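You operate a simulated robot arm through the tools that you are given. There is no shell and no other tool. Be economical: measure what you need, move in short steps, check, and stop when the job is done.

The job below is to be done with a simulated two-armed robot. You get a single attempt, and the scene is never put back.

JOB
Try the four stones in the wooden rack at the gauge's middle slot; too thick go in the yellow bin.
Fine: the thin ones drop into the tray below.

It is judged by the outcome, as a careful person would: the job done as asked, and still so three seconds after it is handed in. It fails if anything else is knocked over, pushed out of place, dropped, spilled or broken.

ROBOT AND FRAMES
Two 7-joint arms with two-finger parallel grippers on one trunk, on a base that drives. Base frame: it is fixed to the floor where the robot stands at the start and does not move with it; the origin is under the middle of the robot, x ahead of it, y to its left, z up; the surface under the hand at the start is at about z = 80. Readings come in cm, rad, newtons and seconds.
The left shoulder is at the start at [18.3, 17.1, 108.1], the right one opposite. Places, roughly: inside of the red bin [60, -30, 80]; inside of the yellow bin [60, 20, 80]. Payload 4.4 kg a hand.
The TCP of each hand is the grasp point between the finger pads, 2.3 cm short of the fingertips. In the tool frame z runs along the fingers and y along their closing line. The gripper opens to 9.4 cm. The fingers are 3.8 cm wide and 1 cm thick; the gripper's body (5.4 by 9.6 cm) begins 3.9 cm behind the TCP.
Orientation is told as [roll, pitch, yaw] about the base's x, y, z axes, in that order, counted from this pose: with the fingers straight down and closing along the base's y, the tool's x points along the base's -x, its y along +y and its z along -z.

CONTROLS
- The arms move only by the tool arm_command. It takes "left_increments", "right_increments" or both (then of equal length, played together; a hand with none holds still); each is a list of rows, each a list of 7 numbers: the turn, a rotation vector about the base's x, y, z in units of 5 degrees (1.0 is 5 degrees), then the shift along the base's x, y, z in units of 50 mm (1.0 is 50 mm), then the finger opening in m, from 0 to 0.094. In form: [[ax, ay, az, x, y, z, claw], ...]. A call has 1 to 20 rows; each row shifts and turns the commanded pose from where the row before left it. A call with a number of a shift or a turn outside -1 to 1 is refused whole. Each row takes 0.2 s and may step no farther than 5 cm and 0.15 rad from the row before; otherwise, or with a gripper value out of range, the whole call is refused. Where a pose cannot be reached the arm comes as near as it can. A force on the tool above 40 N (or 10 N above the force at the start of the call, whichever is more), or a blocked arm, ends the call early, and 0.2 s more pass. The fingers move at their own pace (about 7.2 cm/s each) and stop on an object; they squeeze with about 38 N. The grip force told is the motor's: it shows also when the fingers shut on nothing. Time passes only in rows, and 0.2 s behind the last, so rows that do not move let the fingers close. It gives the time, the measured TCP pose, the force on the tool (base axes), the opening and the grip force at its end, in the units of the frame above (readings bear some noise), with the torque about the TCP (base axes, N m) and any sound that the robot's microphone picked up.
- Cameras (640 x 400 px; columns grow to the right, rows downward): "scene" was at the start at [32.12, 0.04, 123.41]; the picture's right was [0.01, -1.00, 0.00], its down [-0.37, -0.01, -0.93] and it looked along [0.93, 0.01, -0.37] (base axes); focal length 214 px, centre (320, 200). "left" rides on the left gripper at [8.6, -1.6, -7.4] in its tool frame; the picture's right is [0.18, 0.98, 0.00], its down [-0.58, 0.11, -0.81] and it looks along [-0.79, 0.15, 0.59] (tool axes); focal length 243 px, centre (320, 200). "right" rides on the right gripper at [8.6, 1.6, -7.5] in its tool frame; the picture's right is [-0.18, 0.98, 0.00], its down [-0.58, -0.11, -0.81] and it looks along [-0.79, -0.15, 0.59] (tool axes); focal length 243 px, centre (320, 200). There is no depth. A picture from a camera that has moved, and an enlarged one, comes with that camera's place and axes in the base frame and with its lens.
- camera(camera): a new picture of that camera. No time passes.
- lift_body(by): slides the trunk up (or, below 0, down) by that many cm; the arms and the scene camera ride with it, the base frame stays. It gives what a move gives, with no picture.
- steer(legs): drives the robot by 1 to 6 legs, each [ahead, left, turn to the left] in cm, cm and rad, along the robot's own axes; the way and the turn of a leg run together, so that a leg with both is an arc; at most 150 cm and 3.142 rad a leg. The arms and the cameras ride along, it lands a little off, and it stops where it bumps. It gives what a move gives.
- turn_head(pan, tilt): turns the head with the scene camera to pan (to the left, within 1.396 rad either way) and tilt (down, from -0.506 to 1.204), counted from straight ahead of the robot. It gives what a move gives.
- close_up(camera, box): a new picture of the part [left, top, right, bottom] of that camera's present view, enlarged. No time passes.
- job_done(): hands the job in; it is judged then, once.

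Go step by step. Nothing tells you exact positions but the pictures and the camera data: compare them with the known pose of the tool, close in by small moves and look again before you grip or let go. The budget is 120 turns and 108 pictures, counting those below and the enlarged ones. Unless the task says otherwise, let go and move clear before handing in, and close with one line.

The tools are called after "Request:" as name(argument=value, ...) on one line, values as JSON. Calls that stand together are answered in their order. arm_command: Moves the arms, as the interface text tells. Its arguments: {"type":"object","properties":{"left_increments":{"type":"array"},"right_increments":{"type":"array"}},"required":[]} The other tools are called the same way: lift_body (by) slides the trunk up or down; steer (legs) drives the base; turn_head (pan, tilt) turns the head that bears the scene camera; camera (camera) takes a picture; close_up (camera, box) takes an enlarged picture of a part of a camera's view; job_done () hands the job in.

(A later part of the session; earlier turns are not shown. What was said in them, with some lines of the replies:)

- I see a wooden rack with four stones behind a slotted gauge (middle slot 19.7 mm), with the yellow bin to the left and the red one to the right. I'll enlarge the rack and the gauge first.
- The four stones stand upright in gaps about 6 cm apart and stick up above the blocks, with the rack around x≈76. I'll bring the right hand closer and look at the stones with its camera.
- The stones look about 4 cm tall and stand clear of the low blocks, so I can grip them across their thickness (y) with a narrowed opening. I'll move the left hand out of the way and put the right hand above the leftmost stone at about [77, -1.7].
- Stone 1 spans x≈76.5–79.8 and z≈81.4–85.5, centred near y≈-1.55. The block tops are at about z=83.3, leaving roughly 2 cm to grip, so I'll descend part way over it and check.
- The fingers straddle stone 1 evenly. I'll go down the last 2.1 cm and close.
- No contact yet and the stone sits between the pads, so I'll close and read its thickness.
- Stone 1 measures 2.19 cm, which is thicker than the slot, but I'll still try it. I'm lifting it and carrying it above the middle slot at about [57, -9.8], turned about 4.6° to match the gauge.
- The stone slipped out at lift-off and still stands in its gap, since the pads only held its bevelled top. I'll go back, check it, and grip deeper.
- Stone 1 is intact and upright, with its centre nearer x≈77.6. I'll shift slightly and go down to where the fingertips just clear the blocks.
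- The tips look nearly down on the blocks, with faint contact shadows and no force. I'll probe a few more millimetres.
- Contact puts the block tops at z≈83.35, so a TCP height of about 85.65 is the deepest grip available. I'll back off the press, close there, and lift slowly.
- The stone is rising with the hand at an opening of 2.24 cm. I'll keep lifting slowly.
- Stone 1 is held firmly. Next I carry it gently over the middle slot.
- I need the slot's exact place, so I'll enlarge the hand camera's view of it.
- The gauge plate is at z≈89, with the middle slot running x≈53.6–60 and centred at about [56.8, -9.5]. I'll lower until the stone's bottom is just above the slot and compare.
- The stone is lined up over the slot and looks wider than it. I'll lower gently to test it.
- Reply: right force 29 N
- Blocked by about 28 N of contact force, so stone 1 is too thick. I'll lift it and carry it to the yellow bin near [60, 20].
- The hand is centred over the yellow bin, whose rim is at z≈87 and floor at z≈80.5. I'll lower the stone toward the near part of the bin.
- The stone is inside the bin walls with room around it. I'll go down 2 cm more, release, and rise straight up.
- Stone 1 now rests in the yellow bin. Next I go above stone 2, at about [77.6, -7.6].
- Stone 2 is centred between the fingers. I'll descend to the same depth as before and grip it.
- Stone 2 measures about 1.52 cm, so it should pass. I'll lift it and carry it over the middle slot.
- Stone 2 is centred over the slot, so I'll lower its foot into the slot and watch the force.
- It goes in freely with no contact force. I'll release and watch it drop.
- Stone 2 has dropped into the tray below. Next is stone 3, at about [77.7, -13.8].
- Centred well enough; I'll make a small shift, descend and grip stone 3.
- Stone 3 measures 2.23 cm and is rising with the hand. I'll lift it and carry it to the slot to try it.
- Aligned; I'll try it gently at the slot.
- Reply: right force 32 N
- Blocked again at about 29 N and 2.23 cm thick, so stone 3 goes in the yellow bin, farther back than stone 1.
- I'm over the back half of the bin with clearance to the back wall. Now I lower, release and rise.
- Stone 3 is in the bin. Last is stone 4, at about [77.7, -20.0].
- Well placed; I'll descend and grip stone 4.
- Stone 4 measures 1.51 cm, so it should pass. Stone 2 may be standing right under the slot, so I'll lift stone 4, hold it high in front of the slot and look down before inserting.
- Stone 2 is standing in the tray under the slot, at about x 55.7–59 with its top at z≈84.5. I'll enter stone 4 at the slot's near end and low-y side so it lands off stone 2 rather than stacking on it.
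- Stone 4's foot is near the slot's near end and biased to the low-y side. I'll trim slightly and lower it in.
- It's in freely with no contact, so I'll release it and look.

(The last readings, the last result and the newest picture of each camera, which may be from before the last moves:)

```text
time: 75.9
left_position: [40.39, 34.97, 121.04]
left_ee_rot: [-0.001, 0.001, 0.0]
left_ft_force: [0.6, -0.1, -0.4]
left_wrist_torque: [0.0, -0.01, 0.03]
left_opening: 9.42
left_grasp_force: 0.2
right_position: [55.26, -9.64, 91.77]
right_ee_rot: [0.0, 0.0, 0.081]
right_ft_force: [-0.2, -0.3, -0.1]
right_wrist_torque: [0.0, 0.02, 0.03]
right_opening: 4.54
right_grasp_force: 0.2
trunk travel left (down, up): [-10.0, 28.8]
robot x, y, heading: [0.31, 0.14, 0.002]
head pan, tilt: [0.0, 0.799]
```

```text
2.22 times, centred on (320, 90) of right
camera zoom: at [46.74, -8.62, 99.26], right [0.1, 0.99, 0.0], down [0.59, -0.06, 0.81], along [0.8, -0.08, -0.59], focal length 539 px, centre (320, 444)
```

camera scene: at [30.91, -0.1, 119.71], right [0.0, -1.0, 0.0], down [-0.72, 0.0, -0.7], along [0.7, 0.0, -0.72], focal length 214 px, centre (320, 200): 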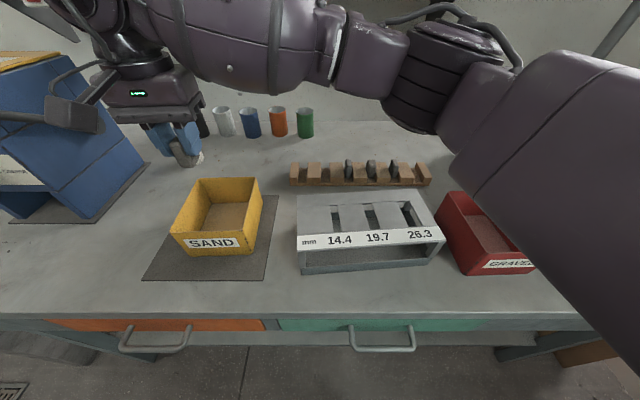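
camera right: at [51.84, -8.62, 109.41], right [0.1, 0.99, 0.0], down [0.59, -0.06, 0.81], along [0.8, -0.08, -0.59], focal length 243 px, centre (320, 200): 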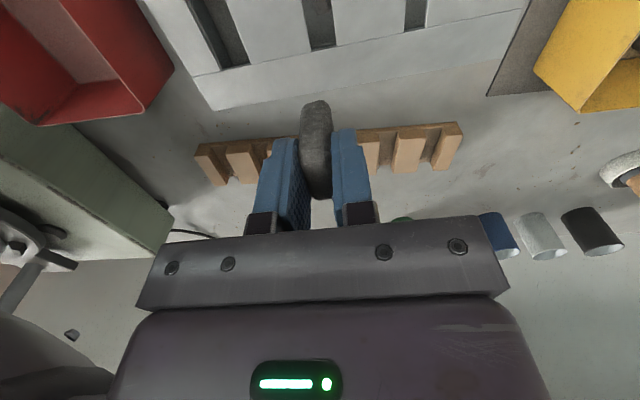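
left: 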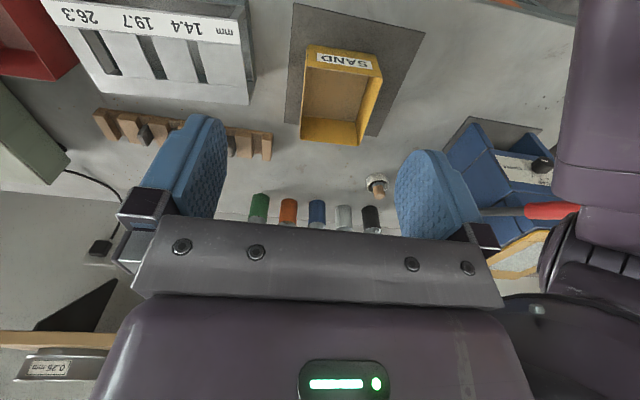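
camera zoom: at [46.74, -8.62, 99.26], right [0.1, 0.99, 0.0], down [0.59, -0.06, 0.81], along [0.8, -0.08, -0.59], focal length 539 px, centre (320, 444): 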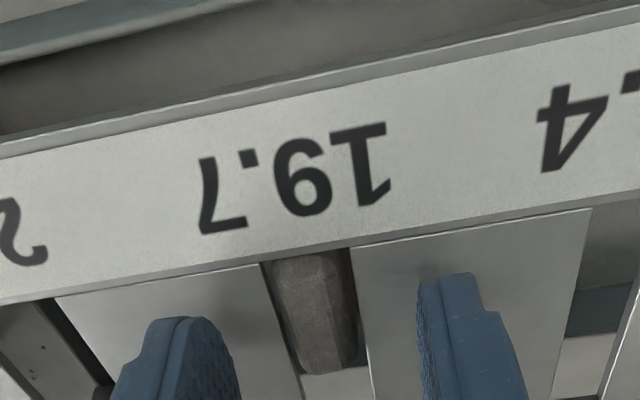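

The stone has dropped some distance. I'll rise and see whether it's clear of the slot.

Request:
arm_command(right_increments=[[0, 0, 0, 0, 0, 0.4, 0.045], [0, 0, 0, 0, 0, 0.5, 0.045], [0, 0, 0, 0.2, 0, 0.5, 0.045], [0, 0, 0, 0, 0, 0, 0.045]])

Request:
close_up(camera="right", box=[240, 0, 400, 110])

Request:
close_up(camera="scene", box=[290, 180, 450, 280])

```text
time: 76.9
left_position: [40.48, 35.01, 121.08]
left_ee_rot: [0.001, 0.0, 0.0]
left_ft_force: [0.6, 0.3, 0.6]
left_wrist_torque: [-0.01, 0.06, -0.02]
left_opening: 9.39
left_grasp_force: 0.1
right_position: [56.33, -9.66, 98.83]
right_ee_rot: [0.0, 0.001, 0.081]
right_ft_force: [0.4, 0.7, 0.0]
right_wrist_torque: [0.04, 0.0, -0.03]
right_opening: 4.53
right_grasp_force: 0.1
trunk travel left (down, up): [-10.0, 28.8]
robot x, y, heading: [0.02, -0.29, -0.001]
head pan, tilt: [0.0, 0.799]
```

```text
3.64 times, centred on (320, 55) of right
camera zoom: at [47.72, -8.64, 106.28], right [0.11, 0.99, 0.0], down [0.59, -0.06, 0.81], along [0.8, -0.08, -0.59], focal length 882 px, centre (320, 727)
```

zoom: 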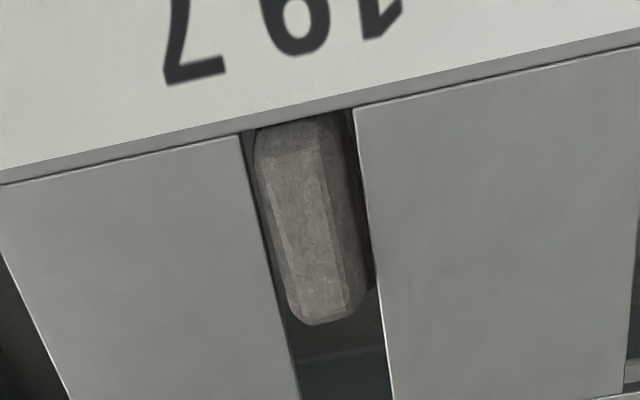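

```text
4.00 times, centred on (370, 230) of scene
camera zoom: at [30.92, -0.1, 119.7], right [0.0, -1.0, 0.0], down [-0.72, 0.0, -0.7], along [0.7, 0.0, -0.72], focal length 858 px, centre (120, 80)
```

zoom: 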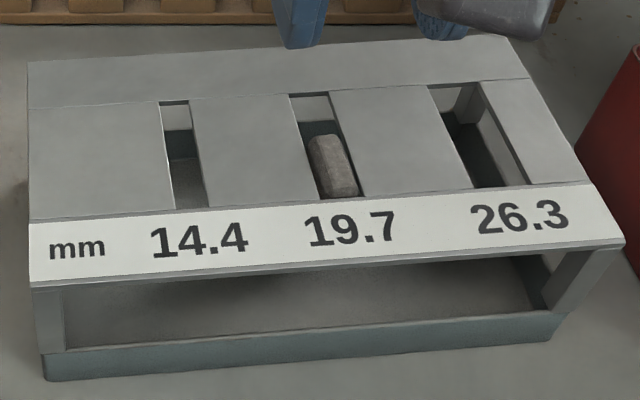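

Stone 4 is in the slot but may be resting on stone 2 rather than on the tray floor. I need closer views before I judge.

Request:
close_up(camera="scene", box=[350, 195, 390, 235])

Request:
arm_command(right_increments=[[0, 0.8, 0, 0.2, -0.6, 0.7, 0.045], [0, 0.8, 0, 0.2, -0.6, 0.7, 0.045], [0, 0.8, 0, 0.2, -0.6, 0.3, 0.045], [0, 0.8, 0, 0.2, 0, 0, 0.045], [0, 0.8, 0, 0.2, 0, 0, 0.045], [0, 0.8, 0, 0.2, 0, 0, 0.045], [0, 0, 0, 0, 0, 0, 0.045]])

Request:
camera(camera="right")

```text
10.00 times, centred on (370, 215) of scene
camera zoom: at [30.92, -0.1, 119.7], right [0.0, -1.0, 0.0], down [-0.72, 0.0, -0.7], along [0.7, 0.0, -0.72], focal length 2145 px, centre (-180, 50)
```

zoom: 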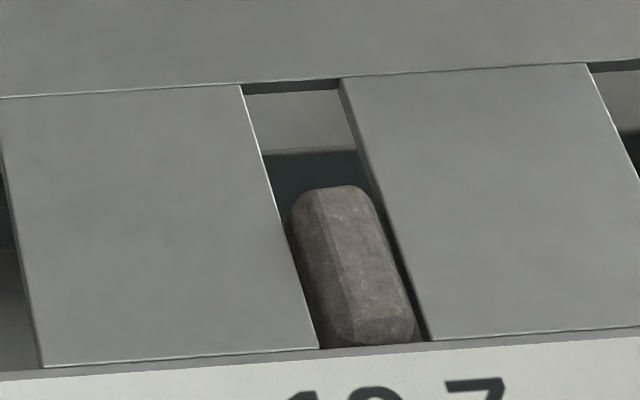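

```text
time: 78.5
left_position: [40.48, 35.04, 121.0]
left_ee_rot: [0.0, 0.001, -0.001]
left_ft_force: [0.4, -0.7, -0.5]
left_wrist_torque: [0.01, 0.0, 0.03]
left_opening: 9.4
left_grasp_force: 0.0
right_position: [62.37, -18.63, 107.42]
right_ee_rot: [0.034, 0.419, 0.087]
right_ft_force: [0.0, 0.1, 0.0]
right_wrist_torque: [0.01, 0.02, 0.05]
right_opening: 4.51
right_grasp_force: 0.1
trunk travel left (down, up): [-10.0, 28.8]
robot x, y, heading: [0.03, 0.13, -0.001]
head pan, tilt: [0.0, 0.799]
```

```text
41 pictures are left
camera right: at [57.5, -17.6, 117.76], right [0.1, 0.99, -0.04], down [0.87, -0.06, 0.5], along [0.49, -0.08, -0.87], focal length 243 px, centre (320, 200)
```

right: 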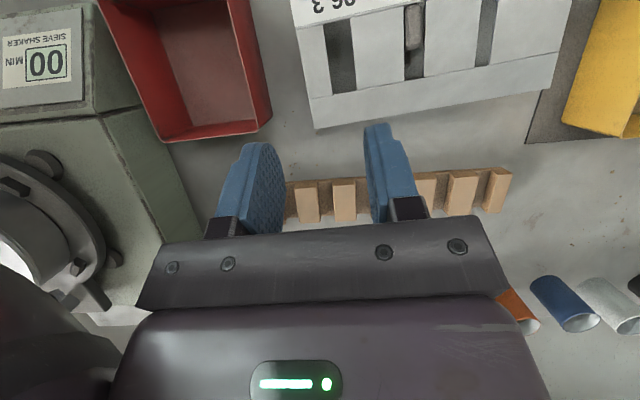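

Request:
close_up(camera="right", box=[375, 0, 455, 90])

```text
4.44 times, centred on (415, 45) of right
camera zoom: at [57.5, -17.6, 117.76], right [0.1, 0.99, -0.04], down [0.87, -0.06, 0.5], along [0.49, -0.08, -0.87], focal length 1078 px, centre (-102, 889)
```

zoom: 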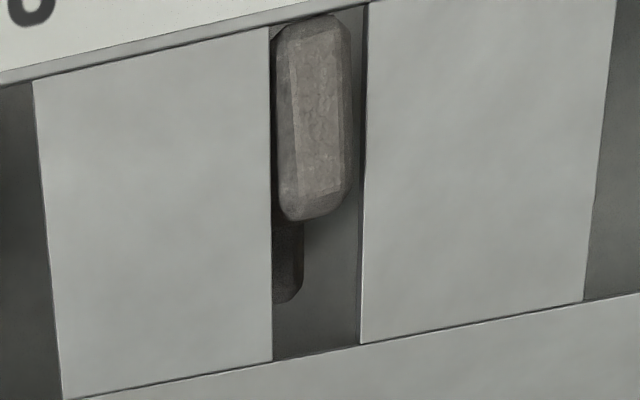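

Stone 4 stands in the slot on top of upright stone 2, so it hasn't dropped. I'll back the base off about 22 cm so I can look through the gauge's open front and maybe reach in to tip it clear.

Request:
steer(legs=[[-22, 0, 0]])

Request:
turn_head(pan=-0.15, tilt=0.6)

Request:
lift_body(by=-9)

Request:
camera(camera="scene")

```text
time: 80.2
left_position: [18.8, 34.88, 121.04]
left_ee_rot: [0.0, 0.0, -0.003]
left_ft_force: [0.0, 0.0, 0.0]
left_wrist_torque: [-0.02, -0.01, 0.01]
left_opening: 9.41
left_grasp_force: 0.2
right_position: [40.37, -18.89, 107.46]
right_ee_rot: [0.034, 0.418, 0.084]
right_ft_force: [-0.4, -0.5, 0.1]
right_wrist_torque: [0.04, -0.01, 0.02]
right_opening: 4.5
right_grasp_force: 0.1
trunk travel left (down, up): [-10.0, 28.8]
robot x, y, heading: [-21.62, -0.19, -0.003]
head pan, tilt: [0.0, 0.799]
```

```text
time: 80.9
left_position: [18.8, 34.87, 121.03]
left_ee_rot: [-0.002, -0.001, -0.002]
left_ft_force: [-0.6, 0.7, 0.4]
left_wrist_torque: [0.0, -0.04, 0.0]
left_opening: 9.4
left_grasp_force: 0.0
right_position: [40.46, -18.8, 107.26]
right_ee_rot: [0.033, 0.419, 0.083]
right_ft_force: [-0.4, 0.7, -0.1]
right_wrist_torque: [0.0, -0.04, 0.02]
right_opening: 4.5
right_grasp_force: 0.0
trunk travel left (down, up): [-10.0, 28.8]
robot x, y, heading: [-21.92, -0.18, -0.001]
head pan, tilt: [-0.15, 0.6]
```

```text
time: 82.1
left_position: [18.58, 34.92, 112.05]
left_ee_rot: [-0.002, -0.001, -0.004]
left_ft_force: [-0.3, 0.7, 0.0]
left_wrist_torque: [-0.01, -0.02, 0.0]
left_opening: 9.38
left_grasp_force: 0.0
right_position: [40.35, -18.74, 98.4]
right_ee_rot: [0.034, 0.415, 0.084]
right_ft_force: [-0.1, -0.3, -1.2]
right_wrist_torque: [0.02, -0.02, 0.01]
right_opening: 4.5
right_grasp_force: 0.1
trunk travel left (down, up): [-1.0, 37.8]
robot x, y, heading: [-21.75, 0.33, -0.004]
head pan, tilt: [-0.15, 0.6]
```

```text
39 pictures are left
camera scene: at [16.83, -1.51, 110.38], right [-0.15, -0.99, 0.0], down [-0.56, 0.09, -0.83], along [0.82, -0.13, -0.56], focal length 214 px, centre (320, 200)
```

scene: 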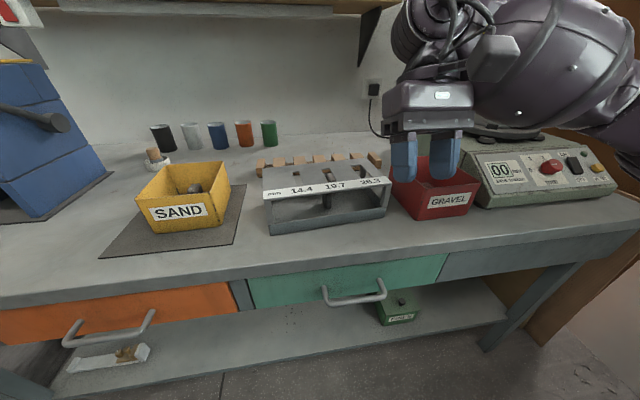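

Request:
close_up(camera="scene", box=[255, 160, 400, 240])

Request:
close_up(camera="scene", box=[300, 170, 360, 220])

```text
4.41 times, centred on (328, 200) of scene
camera zoom: at [16.83, -1.51, 110.38], right [-0.15, -0.99, 0.0], down [-0.56, 0.09, -0.83], along [0.82, -0.13, -0.56], focal length 947 px, centre (287, 200)
```

zoom: 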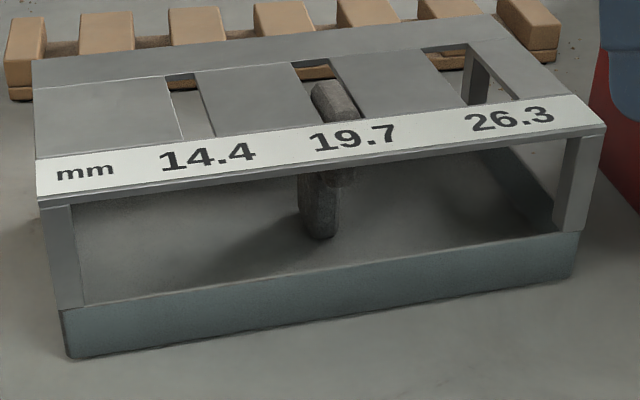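

```text
8.00 times, centred on (330, 195) of scene
camera zoom: at [16.83, -1.51, 110.38], right [-0.15, -0.99, 0.0], down [-0.56, 0.09, -0.83], along [0.82, -0.13, -0.56], focal length 1716 px, centre (240, 240)
```

zoom: 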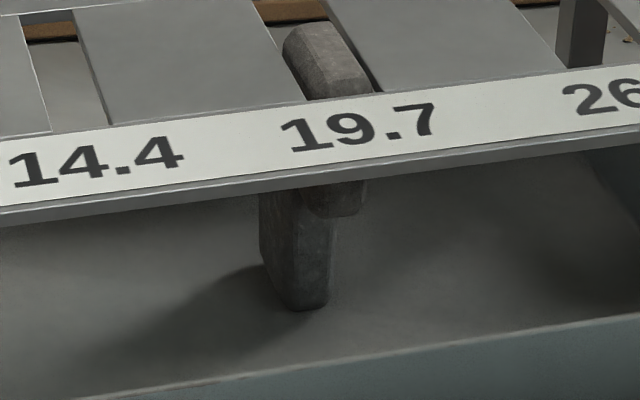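

Through the open front I can see stone 2 upright with stone 4 perched on it, offset to the right. The opening (z≈83–88) takes closed fingers held horizontally, so I'll back off a bit more and pitch the hand forward to tip stone 4's foot sideways.

Request:
steer(legs=[[-15, 0, 0]])

Request:
arm_command(right_increments=[[0, -1, 0, 0.2, 0.1, 0.06, 0.0], [0, -1, 0, 0.2, 0.1, 0.06, 0.0], [0, -1, 0, 0.2, 0.1, 0.06, 0.0], [0, -1, 0, 0.2, 0.1, 0.06, 0.0], [0, -1, 0, 0.2, 0.1, 0.06, 0.0], [0, -1, 0, 0.2, 0.1, 0.06, 0.0], [0, -1, 0, 0.2, 0.1, 0.06, 0.0], [0, -1, 0, 0.2, 0.1, 0.06, 0.0], [0, -1, 0, 0.2, 0.1, 0.06, 0.0], [0, -1, 0, 0.2, 0.1, 0.06, 0.0], [0, -1, 0, 0.2, 0.1, 0.06, 0.0], [0, -1, 0, 0.2, 0.1, 0.06, 0.0], [0, -1, 0, 0.2, 0.1, 0.06, 0.0], [0, -1, 0, 0.2, 0.1, 0.06, 0.0], [0, -1, 0, 0.2, 0.1, 0.06, 0.0], [0, -1, 0, 0.2, 0.1, 0.06, 0.0], [0, -1, 0, 0.2, 0.1, 0.06, 0.0], [0, -1, 0, 0.2, 0.1, 0.06, 0.0], [0, -1, 0, 0.2, 0.1, 0.06, 0.0], [0, 0, 0, 0, 0, 0, 0.0]])

```text
time: 83.5
left_position: [3.77, 34.93, 112.08]
left_ee_rot: [0.002, 0.0, -0.005]
left_ft_force: [-0.8, 0.1, 0.5]
left_wrist_torque: [0.02, -0.02, -0.03]
left_opening: 9.41
left_grasp_force: 0.2
right_position: [25.41, -18.83, 98.38]
right_ee_rot: [0.036, 0.416, 0.082]
right_ft_force: [0.0, 0.0, 0.6]
right_wrist_torque: [-0.01, -0.03, 0.0]
right_opening: 4.53
right_grasp_force: 0.0
trunk travel left (down, up): [-1.0, 37.8]
robot x, y, heading: [-36.9, 0.34, -0.006]
head pan, tilt: [-0.15, 0.6]
```

```text
time: 87.7
left_position: [3.85, 34.92, 111.99]
left_ee_rot: [0.0, 0.002, -0.006]
left_ft_force: [0.1, 0.8, 0.0]
left_wrist_torque: [0.02, -0.01, -0.02]
left_opening: 9.39
left_grasp_force: 0.0
right_position: [44.41, -9.24, 103.96]
right_ee_rot: [-0.213, -1.233, 0.227]
right_ft_force: [0.1, 0.3, 0.3]
right_wrist_torque: [-0.01, -0.01, -0.02]
right_opening: 0.01
right_grasp_force: 37.9
trunk travel left (down, up): [-1.0, 37.8]
robot x, y, heading: [-36.58, 0.13, -0.003]
head pan, tilt: [-0.15, 0.6]
```

The hand now points forward and about 19° down. Next I roll it a quarter turn about the finger axis so the closed fingers lie flat and the camera sits to the side.

Request:
arm_command(right_increments=[[-0.946, 0, 0.323, 0, 0, 0, 0.0], [-0.946, 0, 0.323, 0, 0, 0, 0.0], [-0.946, 0, 0.323, 0, 0, 0, 0.0], [-0.946, 0, 0.323, 0, 0, 0, 0.0], [-0.946, 0, 0.323, 0, 0, 0, 0.0], [-0.946, 0, 0.323, 0, 0, 0, 0.0], [-0.946, 0, 0.323, 0, 0, 0, 0.0], [-0.946, 0, 0.323, 0, 0, 0, 0.0], [-0.946, 0, 0.323, 0, 0, 0, 0.0], [-0.946, 0, 0.323, 0, 0, 0, 0.0], [-0.946, 0, 0.323, 0, 0, 0, 0.0], [-0.946, 0, 0.323, 0, 0, 0, 0.0], [-0.946, 0, 0.323, 0, 0, 0, 0.0], [-0.946, 0, 0.323, 0, 0, 0, 0.0], [-0.946, 0, 0.323, 0, 0, 0, 0.0], [-0.946, 0, 0.323, 0, 0, 0, 0.0], [-0.946, 0, 0.323, 0, 0, 0, 0.0], [-0.946, 0, 0.323, 0, 0, 0, 0.0], [0, 0, 0, 0, 0, 0, 0.0]])

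Request:
camera(camera="right")

Request:
camera(camera="scene")

```text
time: 91.7
left_position: [3.96, 34.92, 112.01]
left_ee_rot: [0.0, 0.001, -0.005]
left_ft_force: [0.2, -0.7, -0.2]
left_wrist_torque: [0.01, 0.0, 0.0]
left_opening: 9.4
left_grasp_force: 0.0
right_position: [44.56, -9.25, 103.98]
right_ee_rot: [-1.238, 0.073, 1.589]
right_ft_force: [0.4, -0.2, 0.5]
right_wrist_torque: [-0.01, -0.01, 0.02]
right_opening: 0.0
right_grasp_force: 38.2
trunk travel left (down, up): [-1.0, 37.8]
robot x, y, heading: [-36.65, 0.25, -0.008]
head pan, tilt: [-0.15, 0.6]
```

```text
36 pictures are left
camera right: at [37.14, -17.97, 105.51], right [-0.32, 0.11, -0.94], down [-0.74, 0.59, 0.32], along [0.59, 0.8, -0.11], focal length 243 px, centre (320, 200)
```

right: 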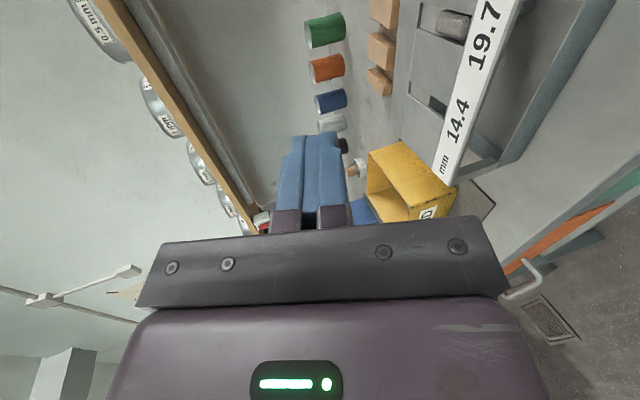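

```text
35 pictures are left
camera scene: at [1.94, -1.53, 110.32], right [-0.16, -0.99, 0.0], down [-0.56, 0.09, -0.82], along [0.81, -0.13, -0.57], focal length 214 px, centre (320, 200)
```

scene: 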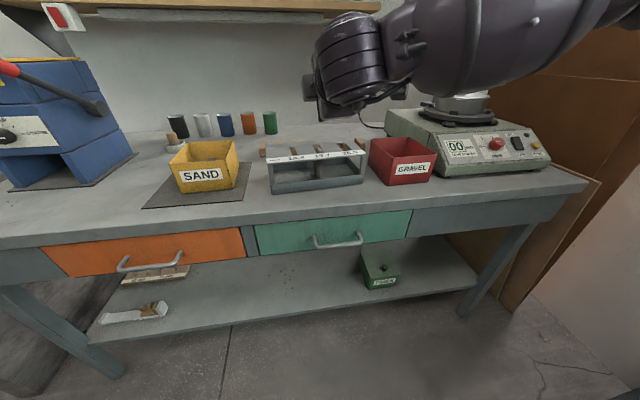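

The fingers lie flat and point forward. I'll lift the tips to about 10° down and lower the hand in front of the gauge, left of the stones.

Request:
arm_command(right_increments=[[0, -0.88, 0, 0, 0.1, -0.4, 0.0], [0, -0.88, 0, 0, 0.1, -0.5, 0.0], [0, 0, 0, 0, 0.1, -0.5, 0.0], [0, 0, 0, 0, 0.1, -0.5, 0.0], [0, 0, 0, 0, 0.1, -0.5, 0.0], [0, 0, 0, 0, 0.1, -0.5, 0.0], [0, 0, 0, 0, 0, -0.4, 0.0], [0, 0, 0, 0, 0, -0.2, 0.0], [0, 0, 0, 0, 0, 0, 0.0]])

Request:
camera(camera="right")

Request:
close_up(camera="scene", box=[240, 100, 440, 220])

```text
time: 93.7
left_position: [3.8, 34.98, 112.17]
left_ee_rot: [0.0, 0.0, -0.005]
left_ft_force: [0.4, 0.5, 0.2]
left_wrist_torque: [-0.03, -0.05, 0.01]
left_opening: 9.41
left_grasp_force: 0.0
right_position: [44.39, -6.28, 86.58]
right_ee_rot: [-1.395, 0.073, 1.579]
right_ft_force: [-0.1, -0.2, -0.6]
right_wrist_torque: [0.02, -0.01, -0.03]
right_opening: 0.02
right_grasp_force: 38.6
trunk travel left (down, up): [-1.0, 37.8]
robot x, y, heading: [-37.04, 0.32, -0.002]
head pan, tilt: [-0.15, 0.6]
```

```text
34 pictures are left
camera right: at [37.0, -15.01, 86.94], right [-0.17, 0.11, -0.98], down [-0.78, 0.59, 0.21], along [0.6, 0.8, -0.02], focal length 243 px, centre (320, 200)
```

right: 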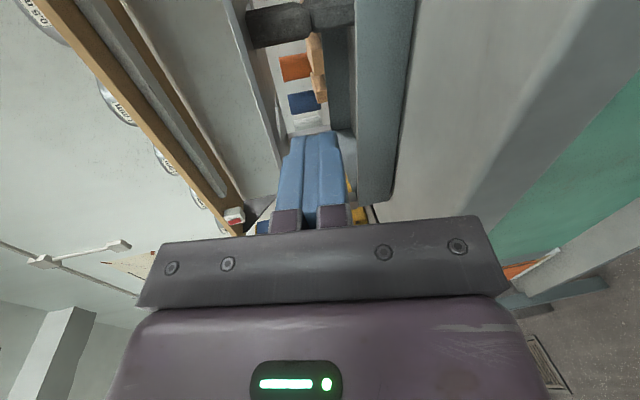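

```text
3.20 times, centred on (340, 160) of scene
camera zoom: at [1.9, -1.52, 110.34], right [-0.15, -0.99, 0.0], down [-0.56, 0.09, -0.83], along [0.82, -0.13, -0.56], focal length 686 px, centre (256, 328)
```

zoom: 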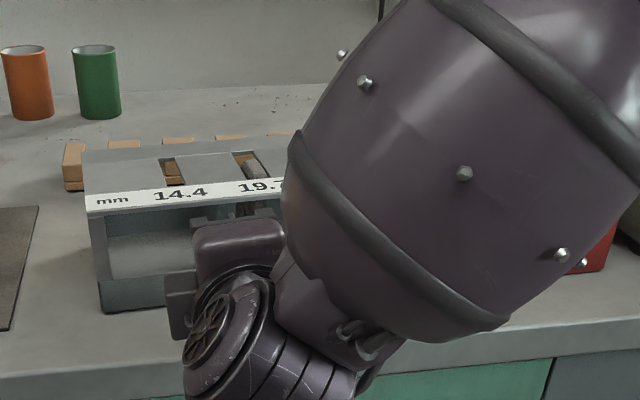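

The fingers are level with the opening between the tray lip and the plate. I'll drop 6 mm and move in part way, then check.

Request:
arm_command(right_increments=[[0, 0, 0, 0, 0, -0.12, 0.0], [0, 0, 0, 0.3, 0, 0, 0.0], [0, 0, 0, 0.4, 0, 0, 0.0], [0, 0, 0, 0.3, 0, 0, 0.0], [0, 0, 0, 0, 0, 0, 0.0]])

Request:
camera(camera="right")

Request:
close_up(camera="scene", box=[240, 120, 440, 240])

```text
time: 94.9
left_position: [3.84, 34.94, 112.08]
left_ee_rot: [0.001, 0.001, -0.006]
left_ft_force: [0.1, 0.4, 0.1]
left_wrist_torque: [0.0, -0.03, 0.0]
left_opening: 9.4
left_grasp_force: 0.1
right_position: [49.45, -6.33, 85.96]
right_ee_rot: [-1.394, 0.074, 1.579]
right_ft_force: [0.5, 0.7, 0.3]
right_wrist_torque: [0.0, 0.02, 0.0]
right_opening: 0.0
right_grasp_force: 38.0
trunk travel left (down, up): [-1.0, 37.8]
robot x, y, heading: [-36.91, 0.19, -0.001]
head pan, tilt: [-0.15, 0.6]
```

```text
32 pictures are left
camera right: at [41.95, -14.99, 86.33], right [-0.17, 0.11, -0.98], down [-0.78, 0.59, 0.21], along [0.6, 0.8, -0.02], focal length 243 px, centre (320, 200)
```

right: 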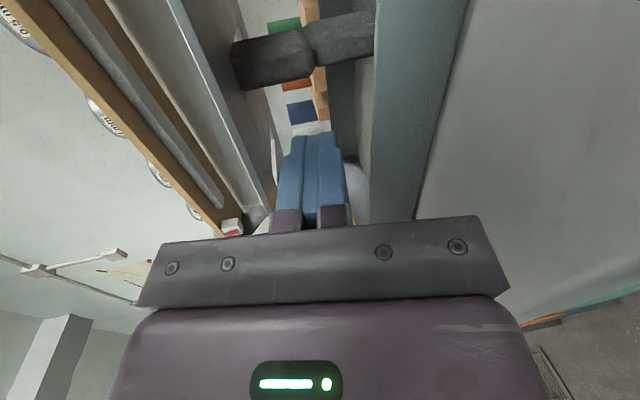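

```text
3.20 times, centred on (340, 180) of scene
camera zoom: at [1.9, -1.52, 110.34], right [-0.15, -0.99, 0.0], down [-0.56, 0.09, -0.83], along [0.82, -0.13, -0.56], focal length 686 px, centre (256, 264)
```

zoom: 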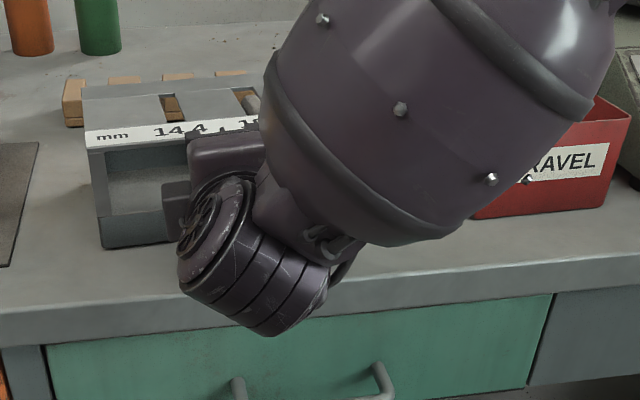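

From here I see stone 4 perched on stone 2, with the fingers clear to their left. I'll go in the remaining 3.5 cm.

Request:
arm_command(right_increments=[[0, 0, 0, 0.25, 0, 0, 0.0], [0, 0, 0, 0.25, 0, 0, 0.0], [0, 0, 0, 0.2, 0, 0, 0.0], [0, 0, 0, 0, 0, 0, 0.0]])

Request:
camera(camera="right")

```text
time: 95.9
left_position: [3.9, 34.86, 112.06]
left_ee_rot: [-0.001, 0.0, -0.005]
left_ft_force: [-0.4, -0.7, 0.0]
left_wrist_torque: [0.0, 0.0, 0.0]
left_opening: 9.4
left_grasp_force: 0.0
right_position: [52.83, -6.33, 85.91]
right_ee_rot: [-1.393, 0.072, 1.579]
right_ft_force: [-0.2, 0.7, -0.4]
right_wrist_torque: [0.02, 0.02, -0.03]
right_opening: 0.0
right_grasp_force: 38.0
trunk travel left (down, up): [-1.0, 37.8]
robot x, y, heading: [-36.99, 0.29, -0.002]
head pan, tilt: [-0.15, 0.6]
```

```text
30 pictures are left
camera right: at [45.38, -15.0, 86.31], right [-0.17, 0.11, -0.98], down [-0.78, 0.59, 0.21], along [0.6, 0.8, -0.02], focal length 243 px, centre (320, 200)
```

right: 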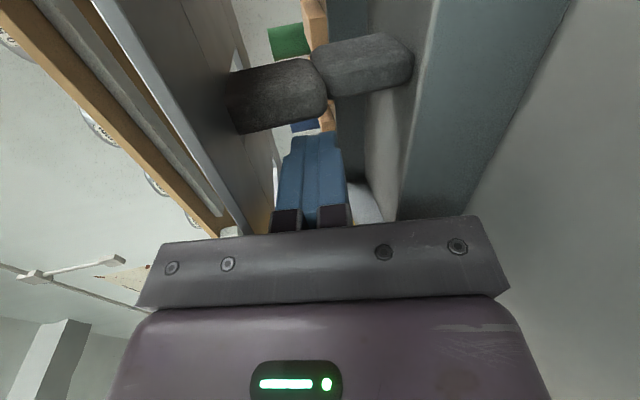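

The fingertips are level with stone 4's foot, on its left side. Now I'll sweep slowly to the right to tip it off stone 2.

Request:
arm_command(right_increments=[[0, 0, 0, 0, -0.05, 0.06, 0.0], [0, 0, 0, 0, -0.1, 0, 0.0], [0, 0, 0, 0, -0.1, 0, 0.0], [0, 0, 0, 0, -0.1, 0, 0.0], [0, 0, 0, 0, 0, 0, 0.0]])

Request:
camera(camera="right")

```text
time: 97.1
left_position: [3.8, 34.96, 111.98]
left_ee_rot: [-0.001, 0.0, -0.007]
left_ft_force: [-0.4, 0.5, 0.8]
left_wrist_torque: [-0.03, 0.01, 0.0]
left_opening: 9.4
left_grasp_force: 0.1
right_position: [52.92, -8.09, 86.27]
right_ee_rot: [-1.391, 0.074, 1.576]
right_ft_force: [-0.4, -0.1, -0.4]
right_wrist_torque: [0.0, 0.01, -0.04]
right_opening: 0.02
right_grasp_force: 38.1
trunk travel left (down, up): [-1.0, 37.8]
robot x, y, heading: [-36.41, 0.04, -0.007]
head pan, tilt: [-0.15, 0.6]
```

```text
29 pictures are left
camera right: at [45.48, -16.69, 86.66], right [-0.18, 0.11, -0.98], down [-0.78, 0.59, 0.21], along [0.6, 0.8, -0.02], focal length 243 px, centre (320, 200)
```

right: 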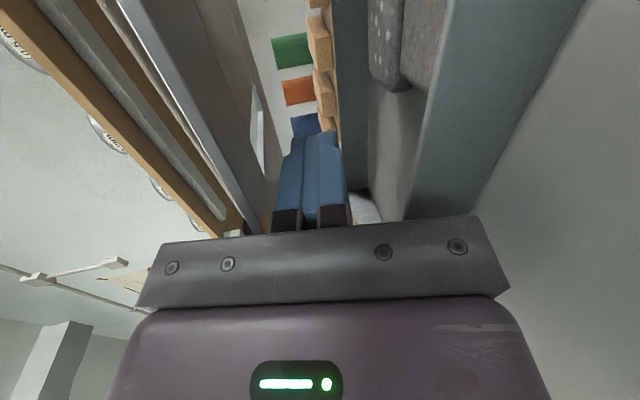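

Both stones have fallen and now lie in the tray. I'll withdraw straight back out, rise, and check everything.

Request:
arm_command(right_increments=[[0, 0, 0, -0.2, 0, -0.02, 0.0], [0, 0, 0, -0.4, 0, 0, 0.0], [0, 0, 0, -0.5, 0, 0, 0.0], [0, 0, 0, -0.5, 0, 0, 0.0], [0, 0, 0, -0.4, 0, 0, 0.0], [0, 0, 0, 0, 0, 0.6, 0.0], [0, 0, 0, 0, 0, 0.8, 0.0], [0, 0, 0, 0, 0, 0.8, 0.0], [0, 0, 0, 0, 0, 0.8, 0.0], [0, 0, 0, 0, -0.7, 0.5, 0.0], [0, 0, 0, 0, -0.8, 0.5, 0.0], [0, 0, 0, 0, -0.8, 0, 0.0], [0, 0, 0, 0, -0.8, 0, 0.0], [0, 0, 0, 0, 0, 0, 0.0]])

Request:
camera(camera="scene")

Request:
close_up(camera="scene", box=[160, 120, 400, 220])

```text
time: 100.1
left_position: [3.89, 34.88, 112.05]
left_ee_rot: [0.001, 0.001, -0.006]
left_ft_force: [-0.1, 0.0, -0.6]
left_wrist_torque: [-0.04, 0.0, -0.02]
left_opening: 9.42
left_grasp_force: 0.0
right_position: [43.12, -22.05, 103.18]
right_ee_rot: [-1.397, 0.07, 1.578]
right_ft_force: [-0.1, -0.1, 0.0]
right_wrist_torque: [0.0, 0.0, 0.0]
right_opening: 0.0
right_grasp_force: 37.5
right hand out of reach, approached as far as the arm can: row 12, 13
trunk travel left (down, up): [-1.0, 37.8]
robot x, y, heading: [-36.81, -0.38, 0.003]
head pan, tilt: [-0.15, 0.6]
```

```text
28 pictures are left
camera scene: at [1.91, -1.5, 110.34], right [-0.15, -0.99, 0.0], down [-0.56, 0.09, -0.83], along [0.82, -0.13, -0.56], focal length 214 px, centre (320, 200)
```

scene: 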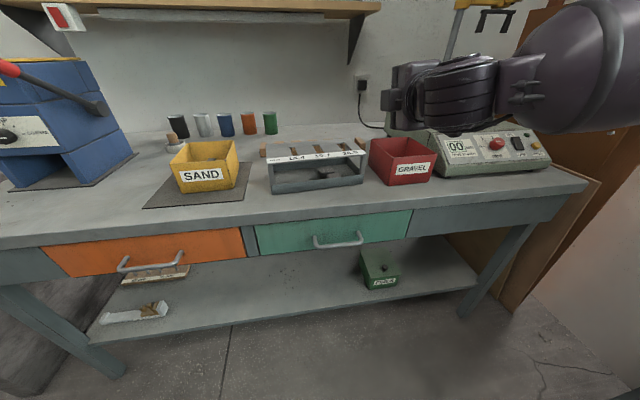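

```text
2.67 times, centred on (280, 170) of scene
camera zoom: at [1.91, -1.5, 110.34], right [-0.15, -0.99, 0.0], down [-0.56, 0.09, -0.83], along [0.82, -0.13, -0.56], focal length 572 px, centre (427, 280)
```

zoom: 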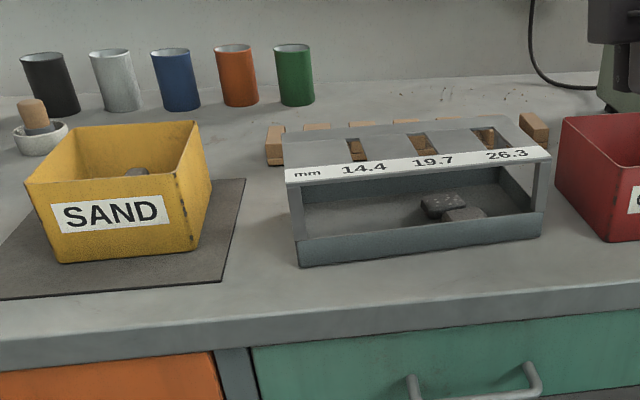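

Both thin stones lie in the tray and nothing else has moved. One last look from higher up into the yellow bin.

Request:
lift_body(by=30)

Request:
close_up(camera="scene", box=[140, 140, 420, 300])

```text
time: 103.1
left_position: [3.98, 34.86, 142.08]
left_ee_rot: [0.0, 0.0, -0.004]
left_ft_force: [1.1, 0.5, 0.4]
left_wrist_torque: [-0.02, 0.0, 0.01]
left_opening: 9.38
left_grasp_force: 0.1
right_position: [43.26, -22.16, 133.28]
right_ee_rot: [-1.391, 0.074, 1.579]
right_ft_force: [0.3, -0.1, 0.1]
right_wrist_torque: [0.01, 0.03, -0.03]
right_opening: 0.01
right_grasp_force: 38.6
trunk travel left (down, up): [-31.0, 7.8]
robot x, y, heading: [-36.88, -0.21, -0.012]
head pan, tilt: [-0.15, 0.6]
```

```text
2.29 times, centred on (280, 220) of scene
camera zoom: at [-21.94, -1.39, 144.88], right [-0.15, -0.99, 0.0], down [-0.56, 0.09, -0.82], along [0.81, -0.13, -0.57], focal length 490 px, centre (411, 154)
```

zoom: 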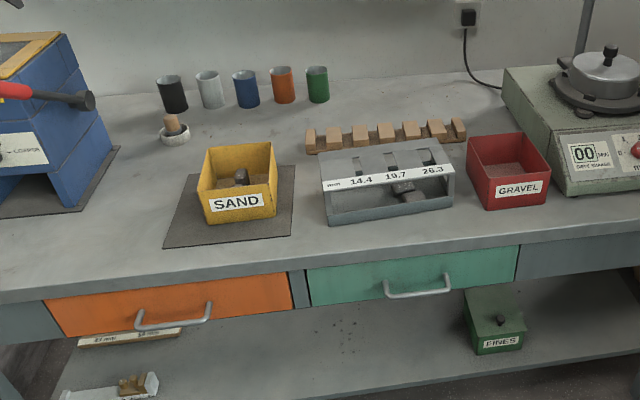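

Two thick stones are in the yellow bin, two thin ones are in the tray below the gauge, and the rack is empty with everything else in place. Handing in.

Request:
job_done()

```text
The job is handed in.
```

All four stones were tried at the 19.7 mm slot: the two too-thick ones (about 22 mm) are in the yellow bin, and the two thin ones (about 15 mm) are in the tray, though the last one first came to rest on the other and I had to tip it down with the fingers from the front.
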